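You operate a simulated robot arm through the tools that you are given. There is no shell and no other tool. Be economical: measure what you need, move in short steps, check, and stop when the job is done.

The job below is to be done with a simulated robot arm. You get a single attempt, and the scene is never put back.

Task
Zero the tally, pack the small green orange in the cell for its size, wrap it and tally it.
Fine: it lies on the grey rack; press 0 pcs once before packing; set it down gently, upright; press +1 once after wrapping.

It is judged by the outcome, as a careful person would: the job done as asked, and still so three seconds after it is handed in. It fails if anything else is knocked over, pushed out of place, dropped, spilled or broken.

Robot
A 6-joint arm with a two-finger parallel gripper, fixed in place. Base frame: the origin is at the foot of the arm, x ahead of it, y to its left, z up; the work surface is at about z = 4. Readings come in mm, rad, newtons and seconds.
With the tool pointing down near the work surface it reaches from about 180 to 460 mm from the base axis. Its first joint turns from -1.222 to 1.222 rad. Payload 1.9 kg.
Tool frame: the origin (TCP) lies between the finger pads and is the grasp point; the fingertips stand 23 mm ahead of it; z points along the fingers, y is the line along which they close. Largest opening 94 mm; finger width 38, thickness 10; the body of the gripper, 54 by 96 mm, starts 39 mm behind the TCP.
Orientation is that of the tool frame in the base frame, as a unit quaternion [x, y, z, w]. With the fingers straight down and closing along the base's y, the tool's x points along the base's -x, its y along +y and its z along -z.

Tools
- The arm moves only by the tool arm_command. Its argument "moves" is a list of rows, each a list of 3 entries, a list of its own where there are three numbers: the gripper command, from -1 (fully open) to 1 (shut), values between in proportion, then the shift along the tool's x, y, z in units of 250 mm (1.0 is 250 mm), then the turn, a rotation vector about the tool's x, y, z in units of 120 degrees (1.0 is 120 degrees). In form: [[jaw, [dx, dy, dz], [wx, wy, wz]], ...]. A call has 1 to 10 rows; each row is the pose to reach, as a shift and turn from the pose commanded when the call began, along the tool's axes at that moment. A call with a number of a shift or a turn outside -1 to 1 is refused whole. Each row takes 0.2 s and may step no farther than 50 mm and 0.15 rad from the row before; otherwise, or with a gripper value out of range, the whole call is refused. Where a pose cannot be reached the arm comes as near as it can. A force on the tool above 40 N (or 10 N above the force at the start of the call, whichever is more), or a blocked arm, ends the call early, and 0.2 s more pass. The fingers move at their own pace (about 108 mm/s each) and stop on an object; they squeeze with about 42 N. The grip force told is the motor's: it shows also when the fingers shut on nothing. Time passes only in rows, and 0.2 s behind the last, so rows that repeat a pose let the fingers close. It gives the time, the measured TCP pose, the force on the tool (base axes), the opening and the grip force at its end, in the units of the frame above (readings bear some noise), with the torque about the TCP (base axes, N m) and any sound that the robot's microphone picked up.
- Cameras (640 x 400 px; columns grow to the right, rows downward): "scene" is fixed at [58.1, 313.1, 443.1]; the picture's right is [-0.74, -0.68, 0.00], its down [-0.31, 0.33, -0.89] and it looks along [0.60, -0.66, -0.45] (base axes); focal length 214 px, centre (320, 200). "wrist" rides on the gripper at [86, 16, -74] in the tool frame; the picture's right is [-0.18, 0.98, 0.00], its down [-0.58, -0.11, -0.81] and it looks along [-0.79, -0.15, 0.59] (tool axes); focal length 243 px, centre (320, 200). There is no depth. A picture from a camera that has moved, and an enlarged one, comes with that camera's place and axes in the base frame and with its lens. The place of the scene camera against the robot may be out by one fixed shift of up to 12 mm in any direction.
- camera(camera): a new picture of that camera. It takes no simulated time.
- inspect(camera, box): a new picture of the part [left, top, right, bottom] of that camera's present view, enlarged. It takes no simulated time.
- job_done(): hands the job in; it is judged then, once.

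Go step by step. Nothing tells you positions but the pictures and the camera data: compare them with the known pose of the tool, close in by small moves and look again before you grip or let go. The budget is 120 turns and 84 pictures, counting those below and the enlarged ones. Unless the task says otherwise, let go and move clear before handing in, and close with one line.

The tools are called after "Emit:" by a JSON object that holds its "method" and its "body". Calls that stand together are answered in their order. arm_command: Moves the arm, as the interface text tells. Its arguments: {"type":"object","properties":{"moves":{"type":"array"}},"required":["moves"]} The other tools are called the same way: camera (camera) takes a picture; inspect (camera, box) takes an enlarged picture of a part of a camera's view; job_done () hands the job in.

At the start:

```text
clock: 0.0
ee_pos: [268.2, 12.4, 355.5]
ee_rot: [0.0, 1.0, 0.002, 0.0]
wrist_force: [-0.2, -0.5, -0.4]
ft_torque: [0.02, 0.0, -0.03]
opening: 93.7
grasp_force: 0.0
```

scene: 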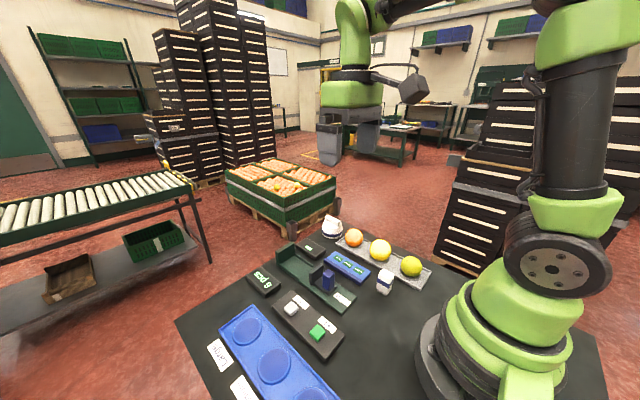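
wrist: 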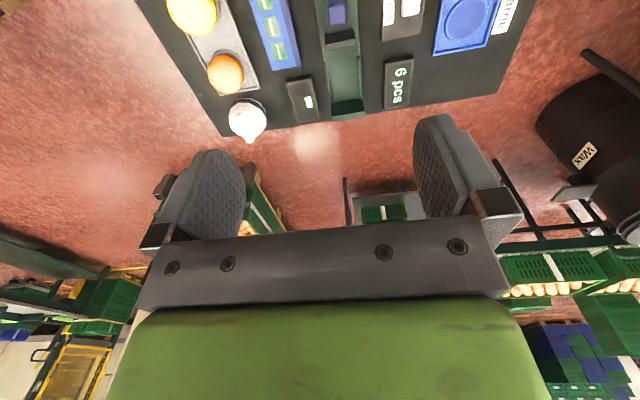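

I see a table with a grey rack of fruit, a blue tray with cells, a button console, a counter display and some station in the middle. I'll enlarge the key parts first.

Emit:
{"method": "inspect", "body": {"camera": "scene", "box": [280, 200, 440, 300]}}

Emit:
{"method": "inspect", "body": {"camera": "scene", "box": [180, 260, 372, 400]}}

Emit:
{"method": "inspect", "body": {"camera": "wrist", "box": [130, 0, 530, 150]}}

```text
4.00 times, centred on (360, 250) of scene
camera zoom: at [58.1, 313.1, 443.1], right [-0.74, -0.68, 0.0], down [-0.31, 0.33, -0.89], along [0.6, -0.66, -0.45], focal length 858 px, centre (160, 0)
```

zoom: 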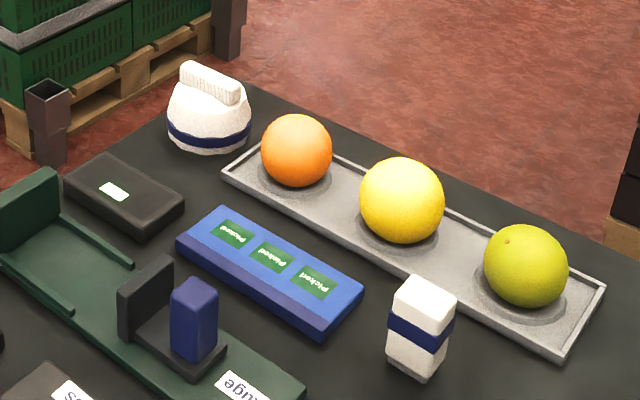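

```text
2.86 times, centred on (276, 330) of scene
camera zoom: at [58.1, 313.1, 443.1], right [-0.74, -0.68, 0.0], down [-0.31, 0.33, -0.89], along [0.6, -0.66, -0.45], focal length 613 px, centre (446, -171)
```

zoom: 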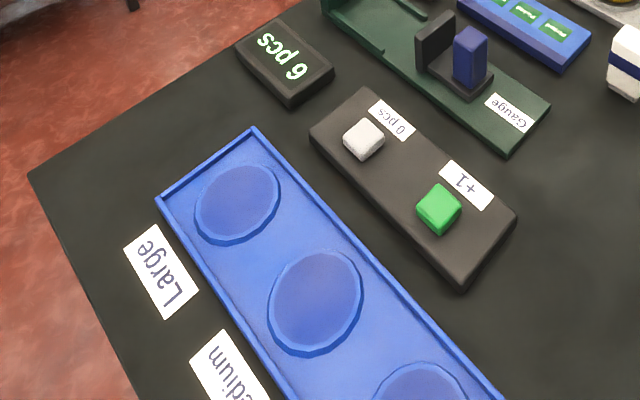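

```text
1.60 times, centred on (330, 75) of wrist
camera zoom: at [181.7, 27.4, 429.0], right [0.18, 0.98, 0.0], down [0.58, -0.11, 0.81], along [0.79, -0.15, -0.59], focal length 388 px, centre (304, 400)
```

zoom: 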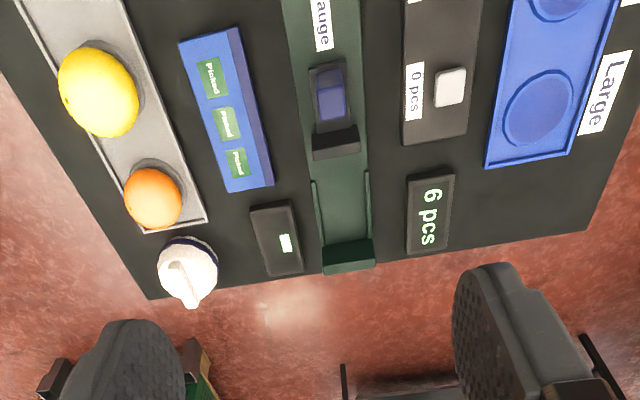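

The layout is clear in outline; I'll tilt the tool to get a downward wrist view of the table.

Emit:
{"method": "arm_command", "body": {"moves": [[-1, [0, 0, 0], [0, 0.07, 0]], [-1, [0, 0, 0], [0, 0.14, 0]], [-1, [0, 0, 0], [0, 0.21, 0]], [-1, [0, 0, 0], [0, 0.28, 0]], [-1, [0, 0, 0], [0, 0.35, 0]], [-1, [0, 0, 0], [0, 0.35, 0]]]}}

Emit:
{"method": "camera", "body": {"camera": "wrist"}}

```text
clock: 1.0
ee_pos: [270.5, 6.3, 354.6]
ee_rot: [0.007, 0.968, -0.016, -0.252]
wrist_force: [56.1, 29.2, -123.3]
ft_torque: [-5.14, 2.33, -1.81]
opening: 94.0
grasp_force: 0.1
out of reach, approached as far as the arm can: row 4
stopped in row 4: the force on the tool passed its limit at 371 N (the readings are from after the stop); the commanded pose is now the measured one
```

```text
78 pictures are left
camera wrist: at [230.5, 26.4, 460.1], right [0.17, 0.98, -0.13], down [0.9, -0.1, 0.42], along [0.4, -0.18, -0.9], focal length 243 px, centre (320, 200)
```

wrist: 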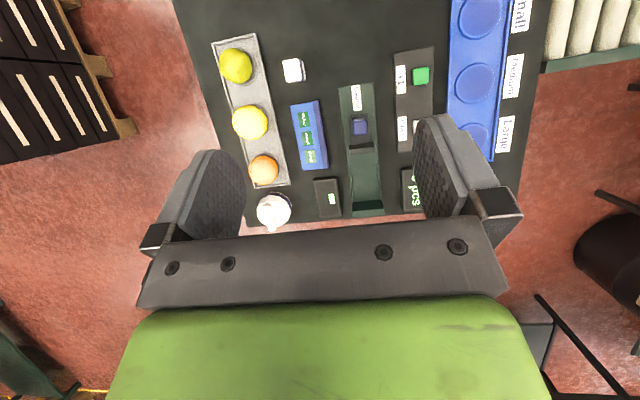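

The tilt ran into the arm's own limit, but nothing was touched on the table. The view is now nearly from above; I'll enlarge it.

Emit:
{"method": "inspect", "body": {"camera": "wrist", "box": [200, 0, 360, 100]}}

Emit:
{"method": "inspect", "body": {"camera": "wrist", "box": [210, 80, 434, 220]}}

Emit:
{"method": "inspect", "body": {"camera": "wrist", "box": [330, 0, 554, 140]}}

```text
4.00 times, centred on (280, 50) of wrist
camera zoom: at [230.5, 26.4, 460.1], right [0.17, 0.98, -0.13], down [0.9, -0.1, 0.42], along [0.4, -0.18, -0.9], focal length 970 px, centre (480, 800)
```

zoom: 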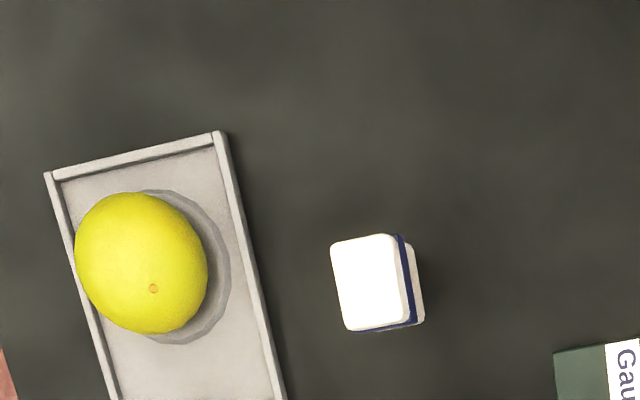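

```text
2.86 times, centred on (322, 150) of wrist
camera zoom: at [230.5, 26.4, 460.1], right [0.17, 0.98, -0.13], down [0.9, -0.1, 0.42], along [0.4, -0.18, -0.9], focal length 693 px, centre (314, 343)
```

zoom: 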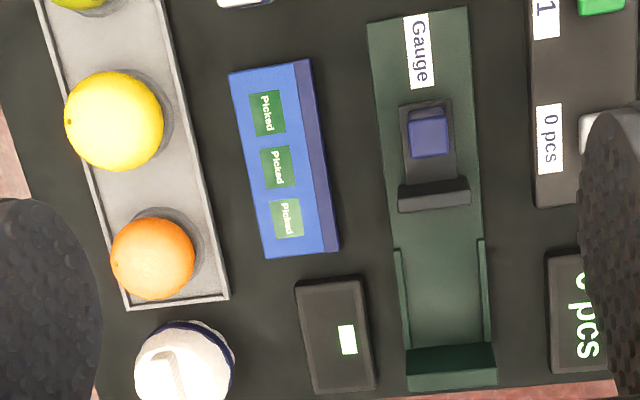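

```text
2.86 times, centred on (442, 70) of wrist
camera zoom: at [230.5, 26.4, 460.1], right [0.17, 0.98, -0.13], down [0.9, -0.1, 0.42], along [0.4, -0.18, -0.9], focal length 693 px, centre (-29, 571)
```

zoom: 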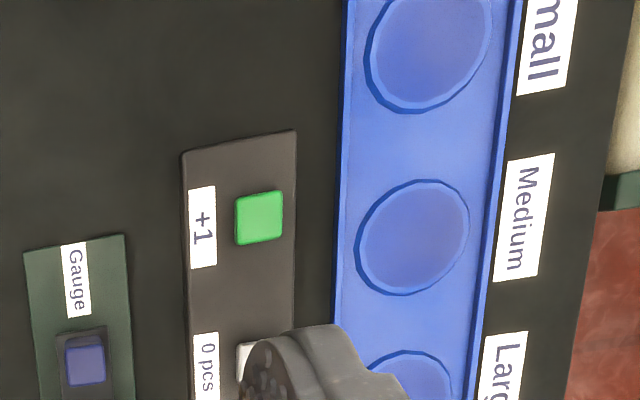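

Emit:
{"method": "inspect", "body": {"camera": "wrist", "box": [300, 165, 396, 225]}}

Emit:
{"method": "inspect", "body": {"camera": "scene", "box": [310, 205, 358, 235]}}

Emit:
{"method": "inspect", "body": {"camera": "scene", "box": [270, 230, 366, 310]}}

Emit:
{"method": "inspect", "body": {"camera": "scene", "box": [360, 255, 408, 305]}}

```text
6.67 times, centred on (348, 195) of wrist
camera zoom: at [230.5, 26.4, 460.1], right [0.17, 0.98, -0.13], down [0.9, -0.1, 0.42], along [0.4, -0.18, -0.9], focal length 1618 px, centre (133, 233)
```

zoom: 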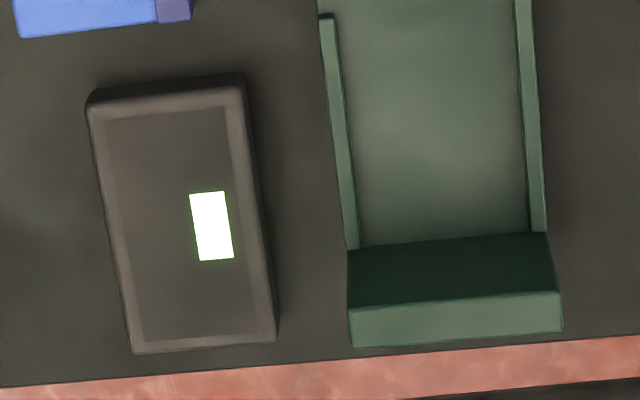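

```text
13.33 times, centred on (334, 220) of scene
camera zoom: at [58.1, 313.1, 443.1], right [-0.74, -0.68, 0.0], down [-0.31, 0.33, -0.89], along [0.6, -0.66, -0.45], focal length 2860 px, centre (133, -67)
```

zoom: 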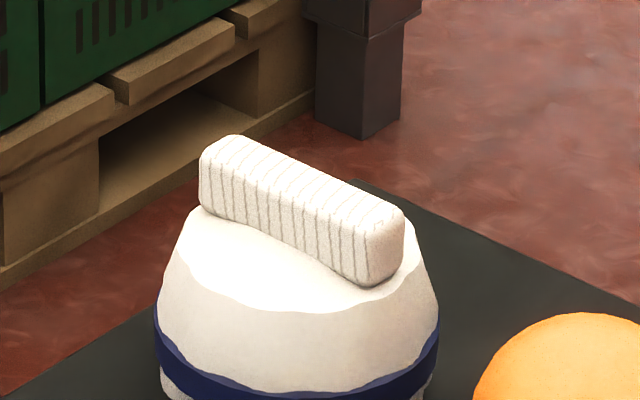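

```text
5.00 times, centred on (318, 270) of scene
camera zoom: at [58.1, 313.1, 443.1], right [-0.74, -0.68, 0.0], down [-0.31, 0.33, -0.89], along [0.6, -0.66, -0.45], focal length 1072 px, centre (330, -150)
```

zoom: 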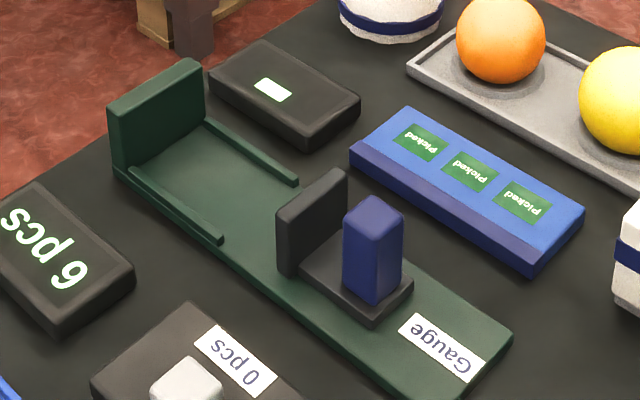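

```text
8.00 times, centred on (384, 280) of scene
camera zoom: at [58.1, 313.1, 443.1], right [-0.74, -0.68, 0.0], down [-0.31, 0.33, -0.89], along [0.6, -0.66, -0.45], focal length 1716 px, centre (-192, -440)
```

zoom: 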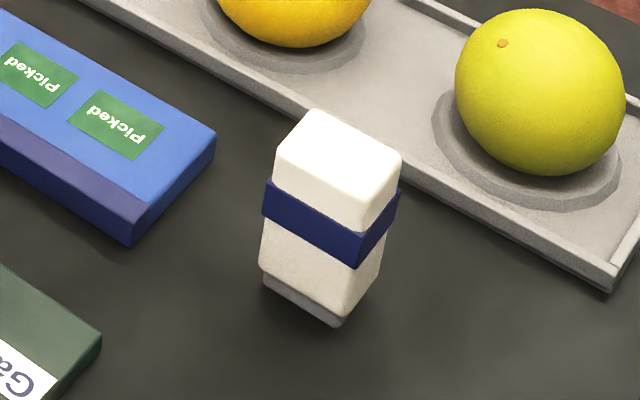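

The dome with the ridged grip looks like the wrap, and the green fruit also looks like the smallest of the three. I estimate the white 0 pcs button at about (311, 127), the +1 button at (233, 129) and the Small cell at about (172, 214). Next I straighten the tool.

Emit:
{"method": "arm_command", "body": {"moves": [[-1, [0, 0, 0], [-0.004, -0.061, -0.0017]], [-1, [0, 0, 0], [-0.008, -0.122, -0.0034]], [-1, [0, 0, 0], [-0.012, -0.183, -0.005]], [1, [0, 0, 0], [-0.0154, -0.2428, -0.0067]], [1, [0, 0, 0], [-0.0154, -0.2428, -0.0067]]]}}

```text
clock: 2.2
ee_pos: [270.1, 7.8, 354.3]
ee_rot: [-0.002, 1.0, 0.004, -0.001]
wrist_force: [0.4, -0.1, -0.8]
ft_torque: [-0.04, 0.02, 0.02]
opening: 0.0
grasp_force: 36.8
```

The tool is straight again. Now I move to above the 0 pcs button with the fingers shut.

Emit:
{"method": "arm_command", "body": {"moves": [[1, [-0.027, 0.08, 0.156], [0, 0, 0]], [1, [-0.055, 0.16, 0.312], [0, 0, 0]], [1, [-0.082, 0.24, 0.468], [0, 0, 0]], [1, [-0.109, 0.32, 0.624], [0, 0, 0]], [1, [-0.137, 0.4, 0.78], [0, 0, 0]], [1, [-0.164, 0.48, 0.936], [0, 0, 0]], [1, [-0.164, 0.48, 0.936], [0, 0, 0]]]}}

Emit:
{"method": "camera", "body": {"camera": "wrist"}}

Emit:
{"method": "inspect", "body": {"camera": "scene", "box": [220, 200, 412, 320]}}

```text
clock: 3.8
ee_pos: [306.1, 131.1, 121.6]
ee_rot: [-0.003, 1.0, 0.003, -0.002]
wrist_force: [-0.2, -1.0, 0.0]
ft_torque: [-0.02, 0.0, -0.01]
opening: 0.3
grasp_force: 41.9
```

```text
70 pictures are left
camera wrist: at [220.7, 144.6, 196.1], right [0.18, 0.98, 0.01], down [0.58, -0.11, 0.8], along [0.79, -0.14, -0.6], focal length 243 px, centre (320, 200)
```

wrist: 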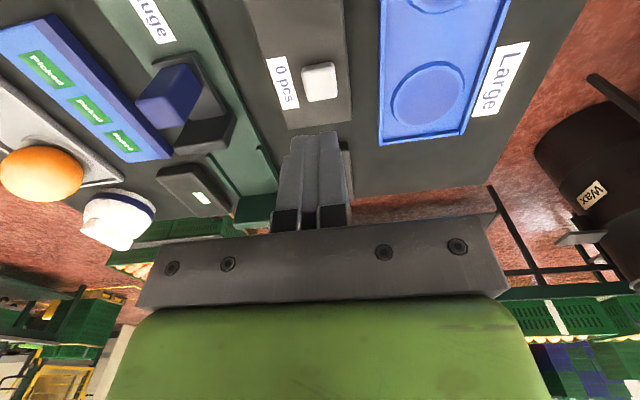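

```text
3.33 times, centred on (316, 260) of scene
camera zoom: at [58.1, 313.1, 443.1], right [-0.74, -0.68, 0.0], down [-0.31, 0.33, -0.89], along [0.6, -0.66, -0.45], focal length 715 px, centre (333, 0)
```

zoom: 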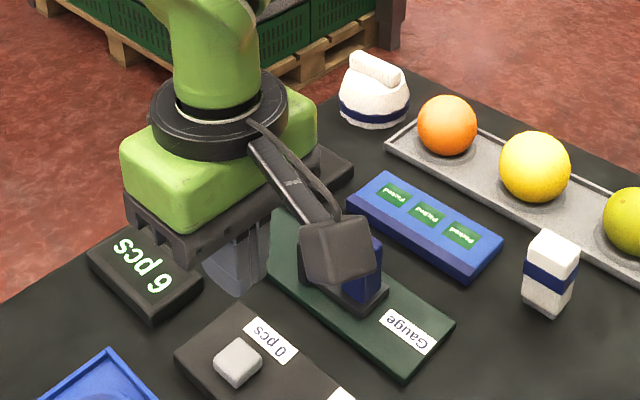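

The picture puts the white button at about (310, 128.5). I'll let the arm settle for a moment and check the reading.

Emit:
{"method": "arm_command", "body": {"moves": [[1, [0, 0, 0], [0, 0, 0]], [1, [0, 0, 0], [0, 0, 0]]]}}

Emit:
{"method": "inspect", "body": {"camera": "wrist", "box": [240, 40, 400, 140]}}

```text
clock: 4.4
ee_pos: [307.0, 129.4, 122.9]
ee_rot: [-0.003, 1.0, 0.003, -0.001]
wrist_force: [0.2, -0.5, 0.0]
ft_torque: [0.02, -0.02, -0.04]
opening: 0.0
grasp_force: 42.1
```

```text
4.00 times, centred on (320, 90) of wrist
camera zoom: at [220.7, 144.3, 196.6], right [0.18, 0.98, 0.01], down [0.58, -0.11, 0.8], along [0.79, -0.14, -0.6], focal length 970 px, centre (320, 640)
```

zoom: 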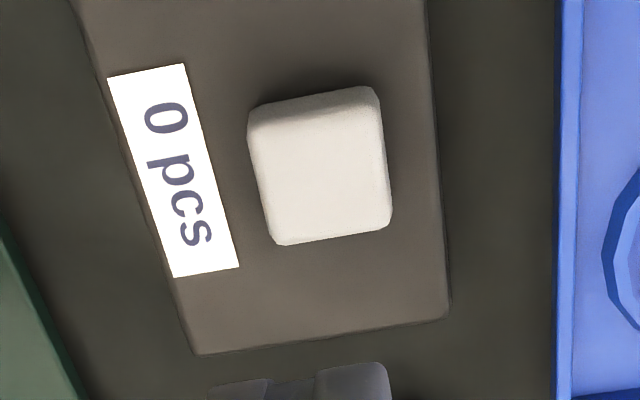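

Button is directly under the fingertips to within a few mm. I descend to just above it.

Emit:
{"method": "arm_command", "body": {"moves": [[1, [-0.01, -0.004, 0.12], [0, 0, 0]], [1, [-0.01, -0.004, 0.22], [0, 0, 0]], [1, [-0.01, -0.004, 0.25], [0, 0, 0]], [1, [-0.01, -0.004, 0.25], [0, 0, 0]]]}}

Emit:
{"method": "camera", "body": {"camera": "wrist"}}

Emit:
{"method": "inspect", "body": {"camera": "scene", "box": [230, 250, 358, 350]}}

```text
clock: 5.4
ee_pos: [309.1, 129.7, 59.2]
ee_rot: [-0.002, 1.0, 0.003, -0.001]
wrist_force: [0.1, -0.1, 0.5]
ft_torque: [0.02, 0.0, 0.0]
opening: 0.0
grasp_force: 42.0
```

```text
67 pictures are left
camera wrist: at [223.5, 144.0, 132.8], right [0.18, 0.98, 0.01], down [0.58, -0.11, 0.8], along [0.79, -0.14, -0.6], focal length 243 px, centre (320, 200)
```

wrist: 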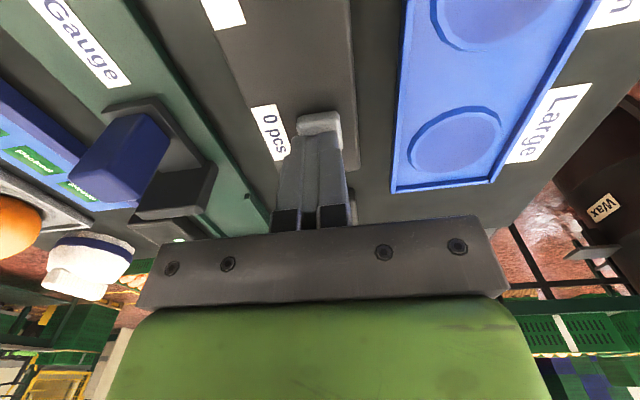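

```text
4.00 times, centred on (294, 300) of scene
camera zoom: at [58.1, 313.1, 443.1], right [-0.74, -0.68, 0.0], down [-0.31, 0.33, -0.89], along [0.6, -0.66, -0.45], focal length 858 px, centre (424, -200)
```

zoom: 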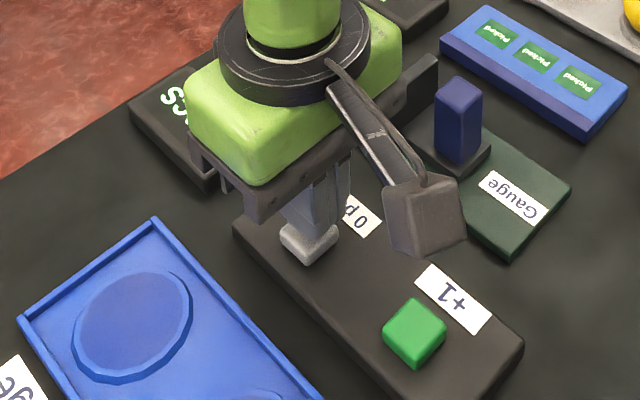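

The fingertips are over the white cap. I lower in small steps to press it.

Emit:
{"method": "arm_command", "body": {"moves": [[1, [0, 0, 0.016], [0, 0, 0]], [1, [0, 0, 0.024], [0, 0, 0]], [1, [0, 0, 0.032], [0, 0, 0]], [1, [0, 0, 0.04], [0, 0, 0]]]}}

```text
clock: 6.4
ee_pos: [311.1, 128.9, 48.6]
ee_rot: [-0.002, 1.0, 0.004, -0.002]
wrist_force: [-0.5, -0.6, 0.7]
ft_torque: [-0.01, 0.0, -0.03]
opening: 0.0
grasp_force: 42.0
```

Emit:
{"method": "arm_command", "body": {"moves": [[1, [0, 0, 0.008], [0, 0, 0]], [1, [0, 0, 0.014], [0, 0, 0]], [1, [0, 0, 0.02], [0, 0, 0]]]}}

Emit:
{"method": "inspect", "body": {"camera": "scene", "box": [230, 250, 358, 350]}}

```text
clock: 7.2
ee_pos: [310.5, 128.7, 43.5]
ee_rot: [-0.002, 1.0, 0.004, -0.002]
wrist_force: [-1.2, -1.1, 3.0]
ft_torque: [-0.05, 0.0, 0.0]
opening: 0.0
grasp_force: 42.0
heard: click
```

```text
4.00 times, centred on (294, 300) of scene
camera zoom: at [58.1, 313.1, 443.1], right [-0.74, -0.68, 0.0], down [-0.31, 0.33, -0.89], along [0.6, -0.66, -0.45], focal length 858 px, centre (424, -200)
```

zoom: 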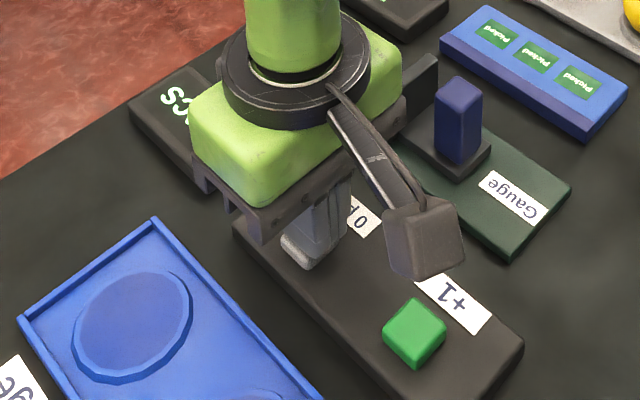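

A click: the button was pressed. I lift straight up and check the display.

Emit:
{"method": "arm_command", "body": {"moves": [[1, [0, 0, -0.08], [0, 0, 0]], [1, [0, 0, -0.24], [0, 0, 0]], [1, [0, 0, -0.42], [0, 0, 0]], [1, [0, 0, -0.6], [0, 0, 0]], [1, [0, 0, -0.6], [0, 0, 0]]]}}

Emit:
{"method": "inspect", "body": {"camera": "scene", "box": [230, 250, 358, 350]}}

Emit:
{"method": "inspect", "body": {"camera": "scene", "box": [360, 235, 456, 295]}}

```text
clock: 8.4
ee_pos: [313.7, 131.2, 192.6]
ee_rot: [-0.003, 1.0, 0.003, -0.002]
wrist_force: [0.0, -0.6, -0.1]
ft_torque: [-0.03, 0.03, 0.01]
opening: 0.0
grasp_force: 41.9
```

```text
4.00 times, centred on (294, 300) of scene
camera zoom: at [58.1, 313.1, 443.1], right [-0.74, -0.68, 0.0], down [-0.31, 0.33, -0.89], along [0.6, -0.66, -0.45], focal length 858 px, centre (424, -200)
```

zoom: 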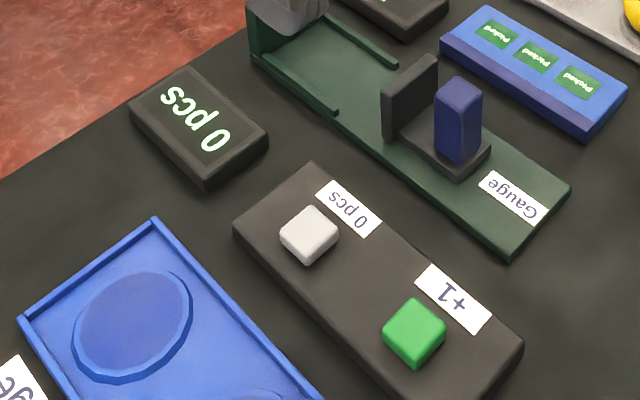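

```text
6.67 times, centred on (408, 265) of scene
camera zoom: at [58.1, 313.1, 443.1], right [-0.74, -0.68, 0.0], down [-0.31, 0.33, -0.89], along [0.6, -0.66, -0.45], focal length 1430 px, centre (-267, -233)
```

zoom: 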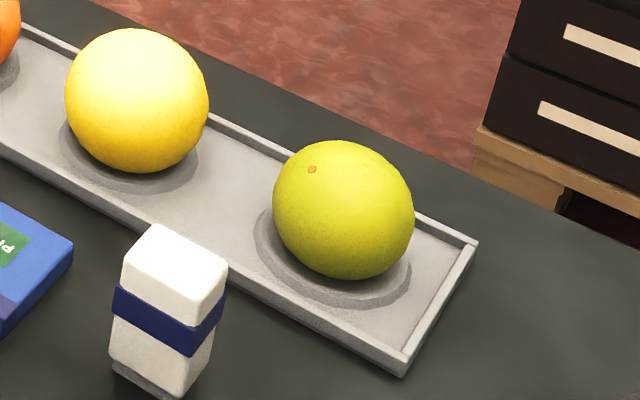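

The tally reads 0 pcs. Now I swing over to the green fruit, turning the gripper so it will close along the rack (x), with the camera facing the fruit.

Emit:
{"method": "arm_command", "body": {"moves": [[-0.7, [0.03, -0.06, 0], [0, 0, 0.07]], [-0.7, [0.06, -0.12, 0], [0, 0, 0.14]], [-0.7, [0.1, -0.2, 0], [0, 0, 0.21]], [-0.7, [0.15, -0.3, 0], [0, 0, 0.28]], [-0.7, [0.2, -0.4, 0], [0, 0, 0.35]], [-0.7, [0.26, -0.52, 0], [0, 0, 0.42]], [-0.7, [0.32, -0.64, 0], [0, 0, 0.49]], [-0.7, [0.38, -0.76, 0], [0, 0, 0.56]], [-0.7, [0.44, -0.88, 0], [0, 0, 0.63]], [-0.7, [0.5, -1.0, 0], [0, 0, 0.7]]]}}

Emit:
{"method": "camera", "body": {"camera": "wrist"}}

```text
clock: 10.6
ee_pos: [189.0, -122.7, 192.8]
ee_rot: [0.668, 0.745, 0.001, -0.004]
wrist_force: [0.1, 0.1, -0.3]
ft_torque: [0.02, 0.02, 0.03]
opening: 79.9
grasp_force: 0.0
```

```text
62 pictures are left
camera wrist: at [196.3, -36.6, 267.7], right [1.0, -0.08, 0.0], down [-0.04, -0.6, 0.8], along [-0.06, -0.8, -0.6], focal length 243 px, centre (320, 200)
```

wrist: 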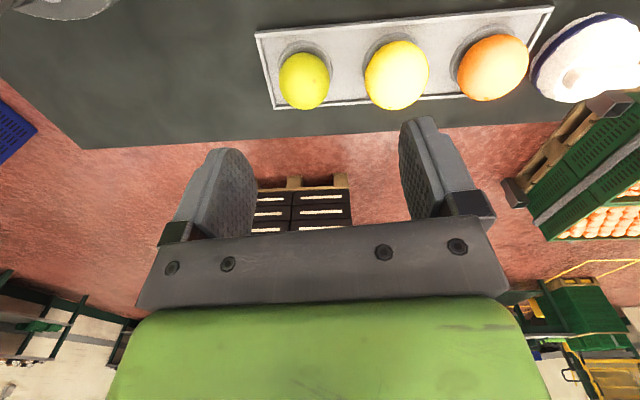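

Emit:
{"method": "inspect", "body": {"camera": "wrist", "box": [240, 20, 368, 120]}}

Emit:
{"method": "inspect", "body": {"camera": "wrist", "box": [360, 0, 640, 120]}}

```text
4.00 times, centred on (304, 70) of wrist
camera zoom: at [196.3, -36.6, 267.7], right [1.0, -0.08, 0.0], down [-0.04, -0.6, 0.8], along [-0.06, -0.8, -0.6], focal length 970 px, centre (384, 720)
```

zoom: 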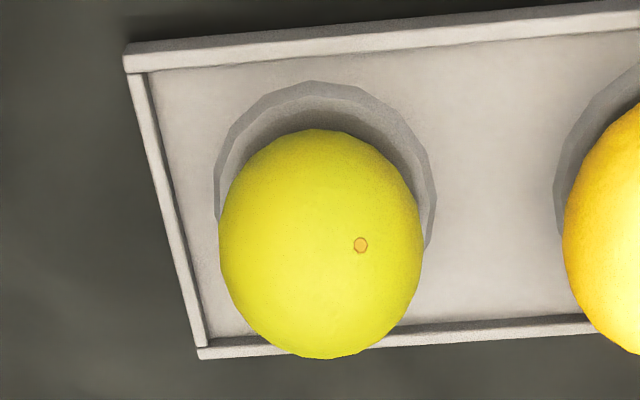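

```text
2.29 times, centred on (500, 60) of wrist
camera zoom: at [196.3, -36.6, 267.7], right [1.0, -0.08, 0.0], down [-0.04, -0.6, 0.8], along [-0.06, -0.8, -0.6], focal length 555 px, centre (-91, 520)
```

zoom: 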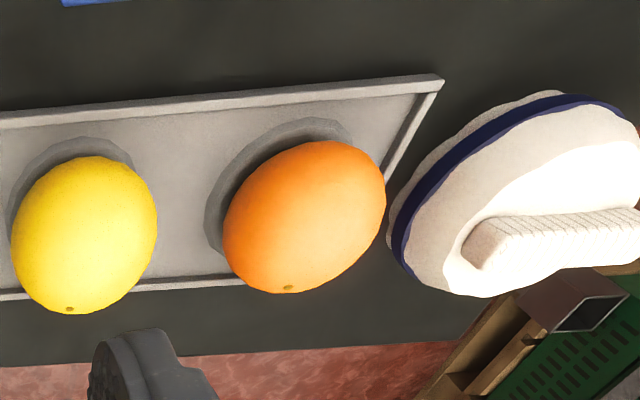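

The green fruit sits in its rack pocket at about (171, -154), with its neighbour 88 mm away along x. I move over it at a safe height and finish the turn.

Emit:
{"method": "arm_command", "body": {"moves": [[-0.7, [-0.04, -0.03, 0.12], [0, 0, 0.025]], [-0.7, [-0.08, -0.06, 0.25], [0, 0, 0.052]], [-0.7, [-0.1166, -0.085, 0.371], [0, 0, 0.052]], [-0.7, [-0.1166, -0.085, 0.371], [0, 0, 0.052]], [-0.7, [-0.1166, -0.085, 0.371], [0, 0, 0.052]]]}}

Emit:
{"method": "camera", "body": {"camera": "wrist"}}

Emit:
{"method": "inspect", "body": {"camera": "scene", "box": [350, 190, 478, 290]}}

```text
clock: 11.8
ee_pos: [169.0, -151.9, 99.8]
ee_rot: [0.707, 0.707, 0.001, -0.003]
wrist_force: [0.8, 1.0, -0.8]
ft_torque: [0.01, -0.03, 0.0]
opening: 79.8
grasp_force: 0.1
```

```text
59 pictures are left
camera wrist: at [184.5, -67.0, 173.8], right [0.98, -0.18, 0.0], down [-0.11, -0.59, 0.8], along [-0.15, -0.79, -0.6], focal length 243 px, centre (320, 200)
```

wrist: 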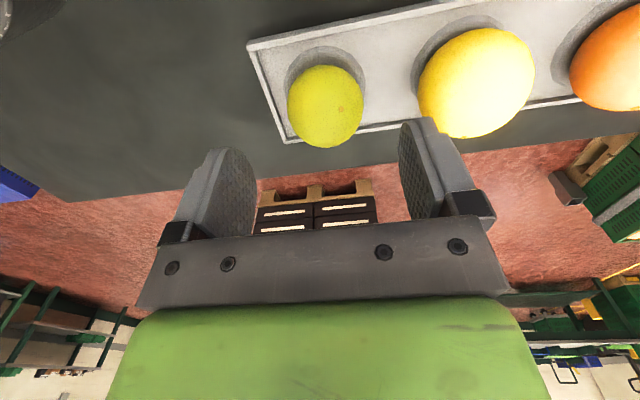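

```text
4.00 times, centred on (414, 240) of scene
camera zoom: at [58.1, 313.1, 443.1], right [-0.74, -0.68, 0.0], down [-0.31, 0.33, -0.89], along [0.6, -0.66, -0.45], focal length 858 px, centre (-56, 40)
```

zoom: 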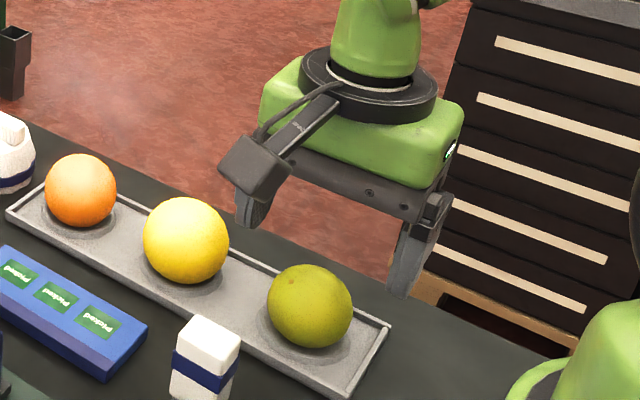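

The wrist view shows the green fruit centred at about (171.5, -155.5) and about 48 mm wide, clearly the smallest. I lower with the jaws at about 70 mm so that they clear the yellow fruit and the rack end.

Emit:
{"method": "arm_command", "body": {"moves": [[-0.49, [-0.014, 0.01, 0.08], [0, 0, 0]], [-0.49, [-0.014, 0.01, 0.16], [0, 0, 0]], [-0.49, [-0.014, 0.01, 0.2], [0, 0, 0]], [-0.49, [-0.014, 0.01, 0.2], [0, 0, 0]], [-0.49, [-0.014, 0.01, 0.2], [0, 0, 0]]]}}

Emit:
{"method": "camera", "body": {"camera": "wrist"}}

Emit:
{"method": "inspect", "body": {"camera": "scene", "box": [350, 200, 478, 300]}}

```text
clock: 13.0
ee_pos: [172.0, -156.6, 49.8]
ee_rot: [0.706, 0.708, 0.0, -0.004]
wrist_force: [0.3, -0.1, -0.4]
ft_torque: [-0.03, 0.04, -0.03]
opening: 70.2
grasp_force: 0.1
```

```text
57 pictures are left
camera wrist: at [187.9, -70.8, 122.9], right [0.98, -0.18, -0.01], down [-0.1, -0.59, 0.8], along [-0.15, -0.79, -0.6], focal length 243 px, centre (320, 200)
```

wrist: 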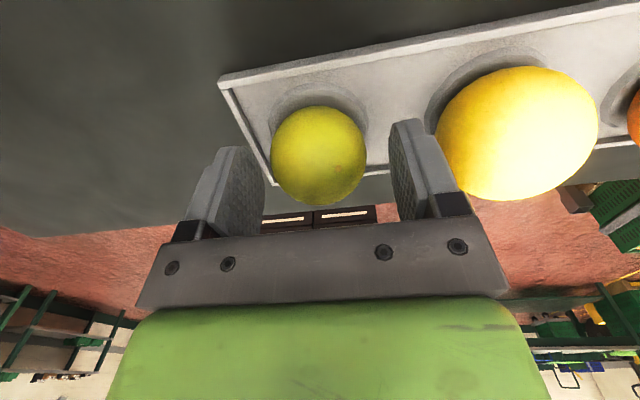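

```text
4.00 times, centred on (414, 250) of scene
camera zoom: at [58.1, 313.1, 443.1], right [-0.74, -0.68, 0.0], down [-0.31, 0.33, -0.89], along [0.6, -0.66, -0.45], focal length 858 px, centre (-56, 0)
```

zoom: 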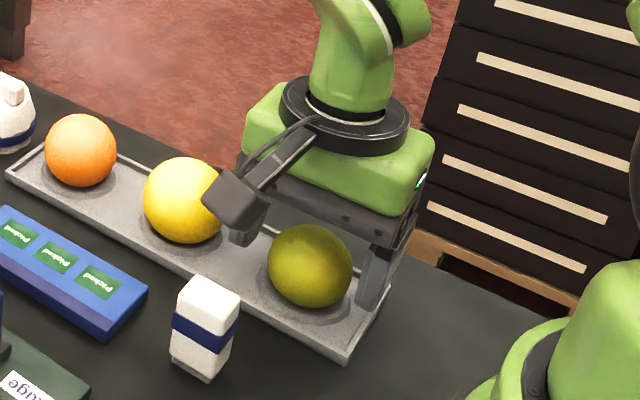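

The fruit is between the pads. I lower 11 mm more and close.

Emit:
{"method": "arm_command", "body": {"moves": [[-0.49, [0.006, 0, 0.022], [0, 0, 0]], [-0.49, [0.006, 0, 0.048], [0, 0, 0]], [-0.49, [0.006, 0, 0.048], [0, 0, 0]], [1, [0.006, 0, 0.048], [0, 0, 0]], [1, [0.006, 0, 0.048], [0, 0, 0]], [1, [0.006, 0, 0.048], [0, 0, 0]]]}}

Emit:
{"method": "camera", "body": {"camera": "wrist"}}

```text
clock: 14.4
ee_pos: [171.7, -154.3, 37.8]
ee_rot: [0.706, 0.708, 0.001, -0.003]
wrist_force: [0.1, -0.3, -0.4]
ft_torque: [-0.01, -0.01, 0.0]
opening: 50.4
grasp_force: 42.0
```

```text
55 pictures are left
camera wrist: at [188.2, -69.6, 112.2], right [0.98, -0.18, 0.0], down [-0.11, -0.59, 0.8], along [-0.15, -0.79, -0.6], focal length 243 px, centre (320, 200)
```

wrist: 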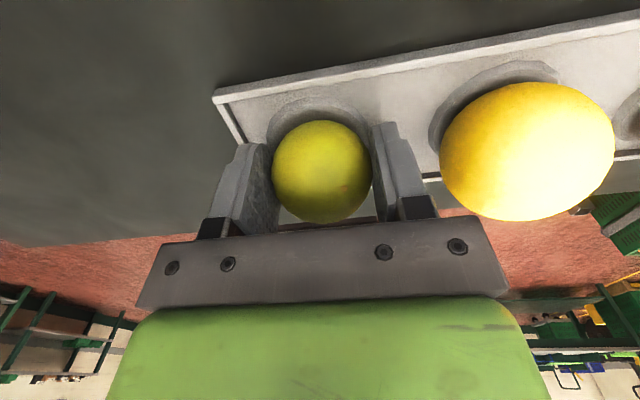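

The grip holds at a width of 50 mm. I lift straight up.

Emit:
{"method": "arm_command", "body": {"moves": [[1, [0, 0, -0.04], [0, 0, 0]], [1, [0, 0, -0.12], [0, 0, 0]], [1, [0, 0, -0.28], [0, 0, 0]], [1, [0, 0, -0.46], [0, 0, 0]], [1, [0, 0, -0.6], [0, 0, 0]], [1, [0, 0, -0.6], [0, 0, 0]]]}}

Emit:
{"method": "camera", "body": {"camera": "wrist"}}

```text
clock: 15.8
ee_pos: [174.3, -157.3, 189.2]
ee_rot: [0.706, 0.708, 0.001, -0.004]
wrist_force: [-0.1, 0.8, -0.3]
ft_torque: [0.02, -0.04, 0.0]
opening: 50.3
grasp_force: 42.3
```

```text
54 pictures are left
camera wrist: at [189.6, -71.5, 263.0], right [0.98, -0.18, -0.01], down [-0.1, -0.59, 0.8], along [-0.15, -0.79, -0.6], focal length 243 px, centre (320, 200)
```

wrist: 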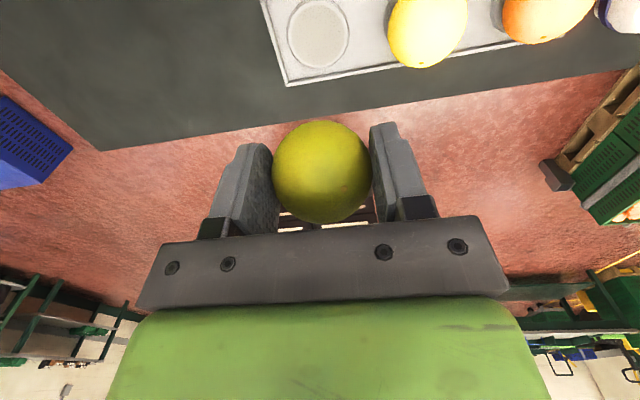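

The fruit is lifted and steady. I carry it round in front of the base towards the Small cell, keeping the same orientation.

Emit:
{"method": "arm_command", "body": {"moves": [[1, [0.08, 0.08, 0], [0, 0, 0]], [1, [0.19, 0.17, 0], [0, 0, 0]], [1, [0.32, 0.25, 0], [0, 0, 0]], [1, [0.46, 0.32, 0], [0, 0, 0]], [1, [0.61, 0.36, 0], [0, 0, 0]], [1, [0.76, 0.36, 0], [0, 0, 0]], [1, [0.9, 0.36, 0], [0, 0, 0]], [1, [1.0, 0.36, 0], [0, 0, 0]], [1, [1.0, 0.36, 0], [0, 0, 0]]]}}

```text
clock: 17.8
ee_pos: [262.8, 94.7, 188.6]
ee_rot: [0.707, 0.707, 0.001, -0.005]
wrist_force: [-0.6, 0.1, -1.1]
ft_torque: [0.0, 0.02, 0.02]
opening: 50.5
grasp_force: 41.8
```

Emit:
{"method": "arm_command", "body": {"moves": [[1, [0.1, -0.07, 0], [0, 0, 0]], [1, [0.22, -0.16, 0], [0, 0, 0]], [1, [0.34, -0.25, 0], [0, 0, 0]], [1, [0.44, -0.33, 0], [0, 0, 0]], [1, [0.477, -0.36, 0], [0, 0, 0]], [1, [0.477, -0.36, 0], [0, 0, 0]]]}}

Emit:
{"method": "camera", "body": {"camera": "wrist"}}

Emit:
{"method": "camera", "body": {"camera": "scene"}}

```text
clock: 19.2
ee_pos: [171.3, 213.6, 190.3]
ee_rot: [0.706, 0.708, 0.001, -0.004]
wrist_force: [-0.8, 0.0, -0.9]
ft_torque: [0.01, 0.02, -0.01]
opening: 50.4
grasp_force: 42.1
```

```text
53 pictures are left
camera wrist: at [188.4, 299.3, 264.3], right [0.98, -0.18, 0.0], down [-0.11, -0.59, 0.8], along [-0.15, -0.79, -0.6], focal length 243 px, centre (320, 200)
```

wrist: 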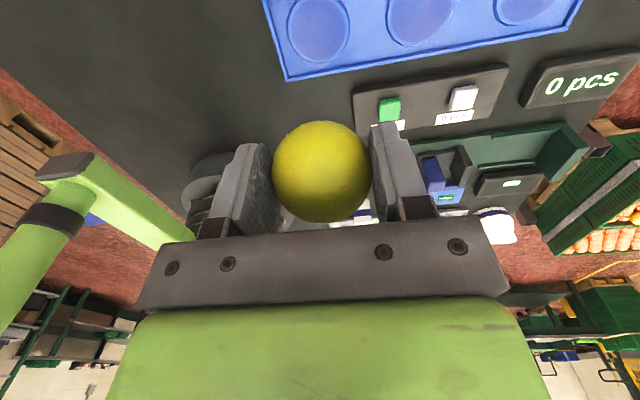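

```text
52 pictures are left
```

scene: 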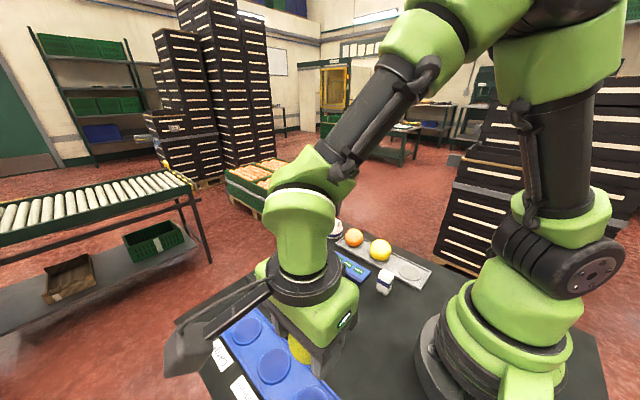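

Emit:
{"method": "inspect", "body": {"camera": "wrist", "box": [250, 0, 410, 100]}}

```text
4.00 times, centred on (330, 50) of wrist
camera zoom: at [188.4, 299.3, 264.3], right [0.98, -0.18, 0.0], down [-0.11, -0.59, 0.8], along [-0.15, -0.79, -0.6], focal length 970 px, centre (280, 800)
```

zoom: 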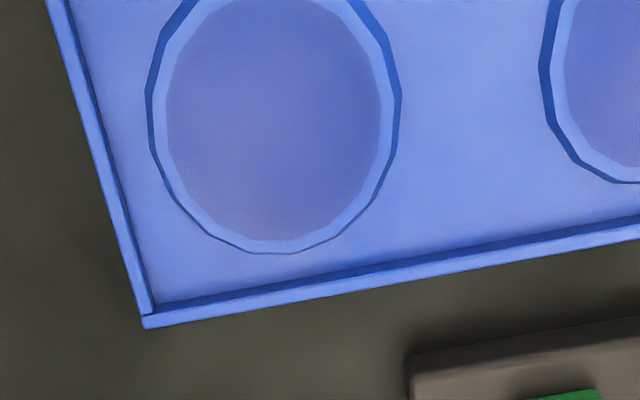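

Small cell centre comes out at about (172, 217). I lower halfway and check.

Emit:
{"method": "arm_command", "body": {"moves": [[1, [0.012, 0.002, 0.15], [0, 0, 0]], [1, [0.012, 0.002, 0.3], [0, 0, 0]], [1, [0.012, 0.002, 0.42], [0, 0, 0]], [1, [0.012, 0.002, 0.42], [0, 0, 0]], [1, [0.012, 0.002, 0.42], [0, 0, 0]]]}}

Emit:
{"method": "camera", "body": {"camera": "wrist"}}

Emit:
{"method": "inspect", "body": {"camera": "scene", "box": [200, 280, 392, 400]}}

```text
clock: 20.4
ee_pos: [172.1, 217.2, 85.9]
ee_rot: [0.707, 0.708, 0.001, -0.003]
wrist_force: [-0.3, -0.8, -0.1]
ft_torque: [-0.03, 0.02, -0.01]
opening: 50.0
grasp_force: 41.7
```

```text
50 pictures are left
camera wrist: at [187.3, 302.0, 159.3], right [0.98, -0.18, 0.0], down [-0.11, -0.59, 0.8], along [-0.15, -0.79, -0.6], focal length 243 px, centre (320, 200)
```

wrist: 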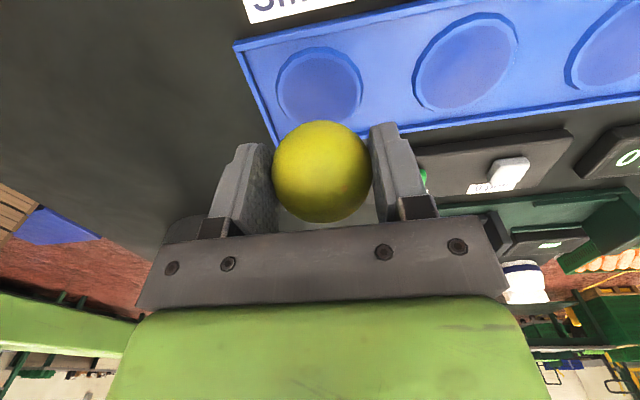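

```text
3.33 times, centred on (296, 340) of scene
camera zoom: at [58.1, 313.1, 443.1], right [-0.74, -0.68, 0.0], down [-0.31, 0.33, -0.89], along [0.6, -0.66, -0.45], focal length 715 px, centre (400, -267)
```

zoom: 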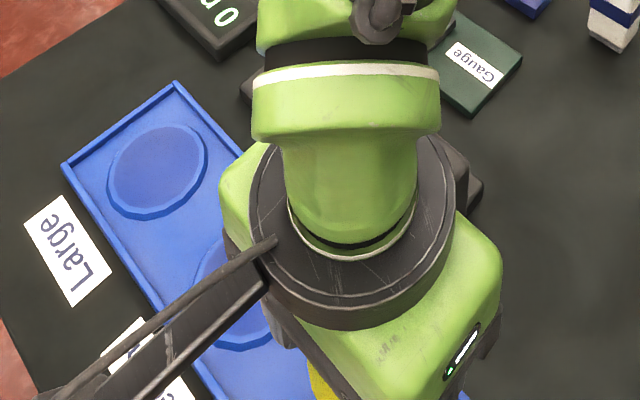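

Emit:
{"method": "inspect", "body": {"camera": "wrist", "box": [220, 30, 380, 130]}}

Emit:
{"method": "arm_command", "body": {"moves": [[1, [0, 0, 0], [0, 0, 0]]]}}

Emit:
{"method": "inspect", "body": {"camera": "wrist", "box": [220, 30, 380, 130]}}

```text
4.00 times, centred on (300, 80) of wrist
camera zoom: at [187.3, 302.0, 159.3], right [0.98, -0.18, 0.0], down [-0.11, -0.59, 0.8], along [-0.15, -0.79, -0.6], focal length 970 px, centre (400, 680)
```

zoom: 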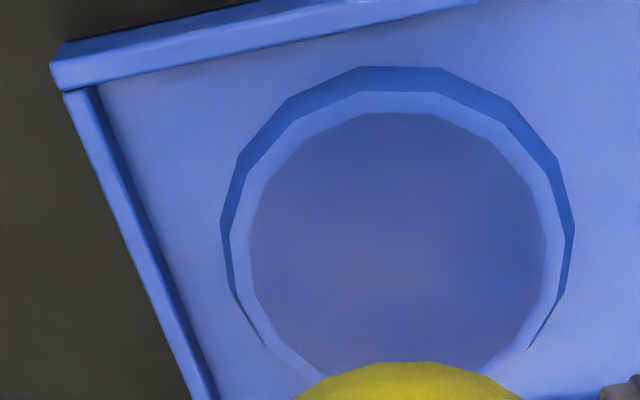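

```text
clock: 20.8
ee_pos: [170.7, 217.2, 84.4]
ee_rot: [0.706, 0.708, 0.001, -0.004]
wrist_force: [-0.3, 0.2, -1.2]
ft_torque: [0.0, 0.02, 0.0]
opening: 50.3
grasp_force: 42.3
```

```text
4.00 times, centred on (300, 80) of wrist
camera zoom: at [187.3, 302.0, 159.4], right [0.98, -0.18, 0.0], down [-0.11, -0.59, 0.8], along [-0.15, -0.79, -0.6], focal length 970 px, centre (400, 680)
```

zoom: 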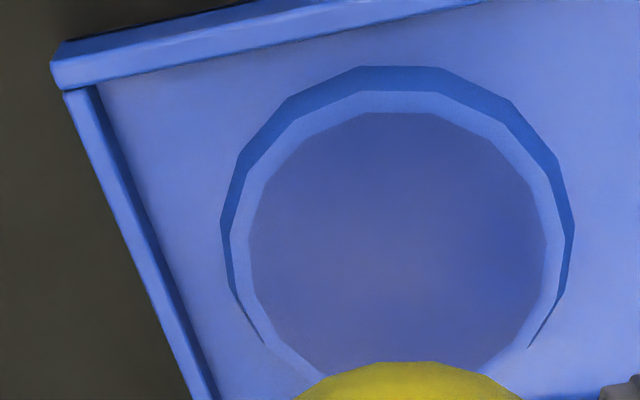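

The cell centre now comes out at about (170.8, 217), right under the fruit. I lower to just above the cell floor.

Emit:
{"method": "arm_command", "body": {"moves": [[1, [0.003, -0.001, 0.08], [0, 0, 0]], [1, [0.003, -0.001, 0.14], [0, 0, 0]], [1, [0.003, -0.001, 0.16], [0, 0, 0]], [1, [0.003, -0.001, 0.16], [0, 0, 0]]]}}

Emit:
{"method": "camera", "body": {"camera": "wrist"}}

```text
clock: 21.8
ee_pos: [171.6, 217.7, 45.1]
ee_rot: [0.707, 0.708, 0.001, -0.003]
wrist_force: [-0.5, -0.2, 0.0]
ft_torque: [-0.03, -0.01, -0.02]
opening: 50.3
grasp_force: 42.3
```

```text
46 pictures are left
camera wrist: at [187.2, 303.0, 119.2], right [0.98, -0.18, 0.0], down [-0.11, -0.59, 0.8], along [-0.15, -0.79, -0.6], focal length 243 px, centre (320, 200)
```

wrist: 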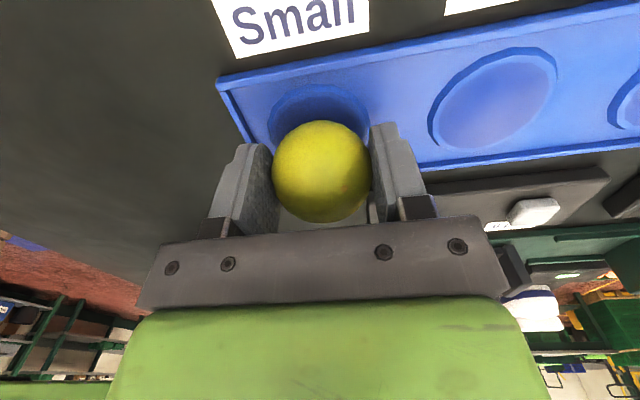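

It hovers just over the Small cell. I continue down in 1–2 mm steps, watching the force.

Emit:
{"method": "arm_command", "body": {"moves": [[1, [0, 0, 0.006], [0, 0, 0]], [1, [0, 0, 0.012], [0, 0, 0]], [1, [0, 0, 0.018], [0, 0, 0]], [1, [0, 0, 0.018], [0, 0, 0]]]}}

```text
clock: 22.8
ee_pos: [172.3, 218.7, 39.7]
ee_rot: [0.706, 0.708, 0.002, -0.004]
wrist_force: [-0.2, 0.1, -0.3]
ft_torque: [0.01, 0.02, -0.03]
opening: 50.3
grasp_force: 42.2
```

Emit:
{"method": "arm_command", "body": {"moves": [[1, [0, 0, 0.004], [0, 0, 0]], [1, [0, 0, 0.008], [0, 0, 0]], [1, [0, 0, 0.008], [0, 0, 0]]]}}

Emit:
{"method": "inspect", "body": {"camera": "wrist", "box": [200, 60, 440, 240]}}

```text
clock: 23.6
ee_pos: [172.6, 219.5, 39.1]
ee_rot: [0.706, 0.708, 0.001, -0.004]
wrist_force: [-0.9, -1.3, -0.7]
ft_torque: [0.03, 0.01, 0.0]
opening: 50.0
grasp_force: 41.7
```

```text
2.22 times, centred on (320, 150) of wrist
camera zoom: at [188.1, 303.8, 113.0], right [0.98, -0.18, -0.01], down [-0.11, -0.59, 0.8], along [-0.15, -0.79, -0.6], focal length 539 px, centre (320, 311)
```

zoom: 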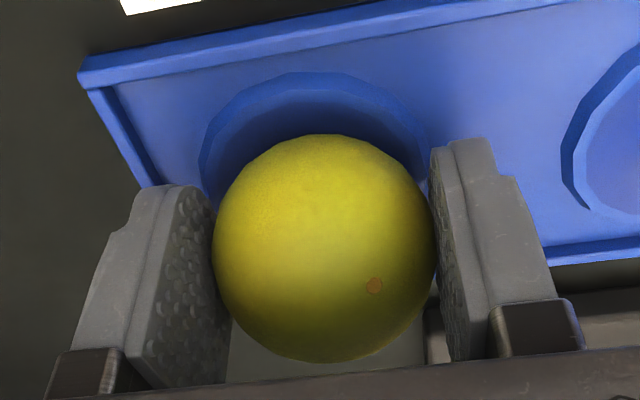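

Emit:
{"method": "arm_command", "body": {"moves": [[1, [-0.003, -0.003, 0.004], [0, 0, 0]], [1, [-0.004, -0.003, 0.008], [0, 0, 0]], [1, [-0.004, -0.003, 0.008], [0, 0, 0]]]}}

```text
clock: 24.4
ee_pos: [172.4, 217.0, 37.1]
ee_rot: [0.707, 0.708, 0.002, -0.004]
wrist_force: [-7.6, 3.8, 35.2]
ft_torque: [-0.13, 0.15, -0.01]
opening: 50.6
grasp_force: 41.3
```

It is seated, with a rather firm contact. I ease back about 1 mm and read again.

Emit:
{"method": "arm_command", "body": {"moves": [[1, [0, 0, -0.003], [0, 0, 0]], [1, [0, 0, -0.004], [0, 0, 0]]]}}

```text
clock: 25.0
ee_pos: [170.1, 216.6, 37.7]
ee_rot: [0.706, 0.708, 0.001, -0.003]
wrist_force: [1.0, 1.7, 4.9]
ft_torque: [0.02, -0.11, 0.04]
opening: 50.1
grasp_force: 42.1
```

Only a light contact of about 5 N remains, so the fruit rests on the cell floor. I open slightly so as not to touch the tray wall, then rise while opening.

Emit:
{"method": "arm_command", "body": {"moves": [[-0.12, [0, 0, -0.003], [0, 0, 0]], [-0.19, [0, 0, -0.003], [0, 0, 0]], [-0.19, [0, 0, -0.003], [0, 0, 0]], [-0.19, [0, 0, -0.003], [0, 0, 0]]]}}

Emit:
{"method": "camera", "body": {"camera": "wrist"}}

```text
clock: 26.0
ee_pos: [170.7, 218.1, 38.2]
ee_rot: [0.706, 0.708, 0.001, -0.003]
wrist_force: [0.0, -0.3, -0.8]
ft_torque: [-0.05, 0.01, -0.03]
opening: 55.8
grasp_force: 0.1
```

```text
44 pictures are left
camera wrist: at [187.1, 302.7, 112.7], right [0.98, -0.18, 0.0], down [-0.11, -0.59, 0.8], along [-0.15, -0.79, -0.6], focal length 243 px, centre (320, 200)
```

wrist: 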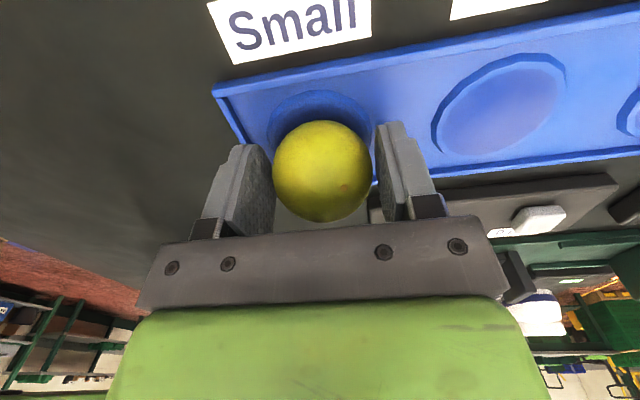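

The fruit sits still in the cell. I centre the jaws slightly and rise straight up.

Emit:
{"method": "arm_command", "body": {"moves": [[-0.19, [0, -0.006, 0], [0, 0, 0]], [-0.19, [0, -0.006, -0.06], [0, 0, 0]], [-0.19, [0, -0.006, -0.16], [0, 0, 0]], [-0.4, [0, -0.006, -0.32], [0, 0, 0]], [-0.5, [0, -0.006, -0.5], [0, 0, 0]], [-0.5, [0, -0.006, -0.6], [0, 0, 0]], [-0.5, [0, -0.006, -0.6], [0, 0, 0]]]}}

Emit:
{"method": "camera", "body": {"camera": "wrist"}}

```text
clock: 27.6
ee_pos: [170.1, 216.4, 189.1]
ee_rot: [0.706, 0.708, 0.001, -0.004]
wrist_force: [1.4, 0.8, -0.5]
ft_torque: [-0.03, 0.02, -0.01]
opening: 70.5
grasp_force: 0.0
```

```text
43 pictures are left
camera wrist: at [185.9, 302.6, 262.8], right [0.98, -0.18, 0.0], down [-0.11, -0.59, 0.8], along [-0.15, -0.79, -0.6], focal length 243 px, centre (320, 200)
```

wrist: 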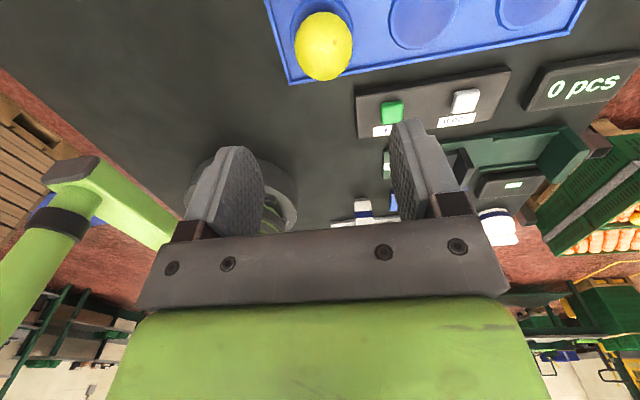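

The fruit sits upright in the Small cell. Now I go to the wrap, the ridged white dome, turning the gripper back to close along y.

Emit:
{"method": "arm_command", "body": {"moves": [[-0.5, [-0.08, 0.08, 0], [0, 0, -0.07]], [-0.5, [-0.17, 0.17, 0], [0, 0, -0.14]], [-0.5, [-0.27, 0.26, 0], [0, 0, -0.21]], [-0.5, [-0.38, 0.34, 0], [0, 0, -0.28]], [-0.5, [-0.49, 0.41, 0], [0, 0, -0.35]], [-0.5, [-0.6, 0.47, 0], [0, 0, -0.42]], [-0.5, [-0.71, 0.52, 0], [0, 0, -0.49]], [-0.5, [-0.82, 0.56, 0], [0, 0, -0.56]], [-0.5, [-0.92, 0.6, 0], [0, 0, -0.63]], [-0.5, [-1.0, 0.63, 0], [0, 0, -0.7]]]}}

```text
clock: 29.8
ee_pos: [327.6, -33.5, 185.9]
ee_rot: [0.051, 0.999, 0.002, -0.002]
wrist_force: [0.7, 0.7, 0.0]
ft_torque: [0.01, 0.0, -0.02]
opening: 70.7
grasp_force: 0.1
```

Emit:
{"method": "arm_command", "body": {"moves": [[-0.5, [-0.045, -0.15, 0], [0, 0, -0.02]], [-0.5, [-0.09, -0.3, 0], [0, 0, -0.049]], [-0.5, [-0.135, -0.453, 0], [0, 0, -0.049]], [-0.5, [-0.135, -0.453, 0], [0, 0, -0.049]], [-0.5, [-0.135, -0.453, 0], [0, 0, -0.049]]]}}

Emit:
{"method": "camera", "body": {"camera": "wrist"}}

```text
clock: 31.0
ee_pos: [349.0, -150.3, 184.1]
ee_rot: [0.0, 1.0, 0.003, -0.002]
wrist_force: [0.2, 0.9, 0.2]
ft_torque: [0.0, 0.01, 0.01]
opening: 70.5
grasp_force: 0.2
```

```text
42 pictures are left
camera wrist: at [262.5, -136.5, 258.2], right [0.18, 0.98, 0.01], down [0.58, -0.11, 0.8], along [0.79, -0.14, -0.6], focal length 243 px, centre (320, 200)
```

wrist: 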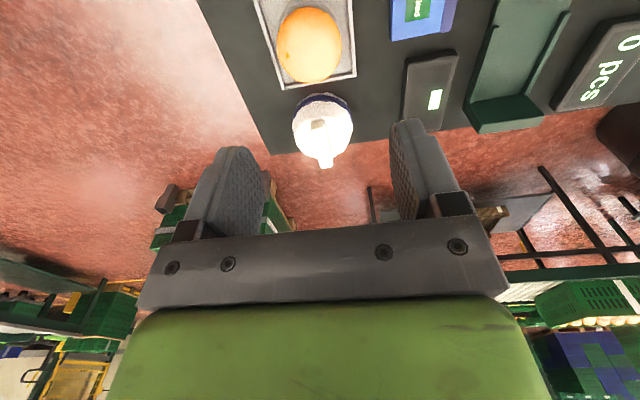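

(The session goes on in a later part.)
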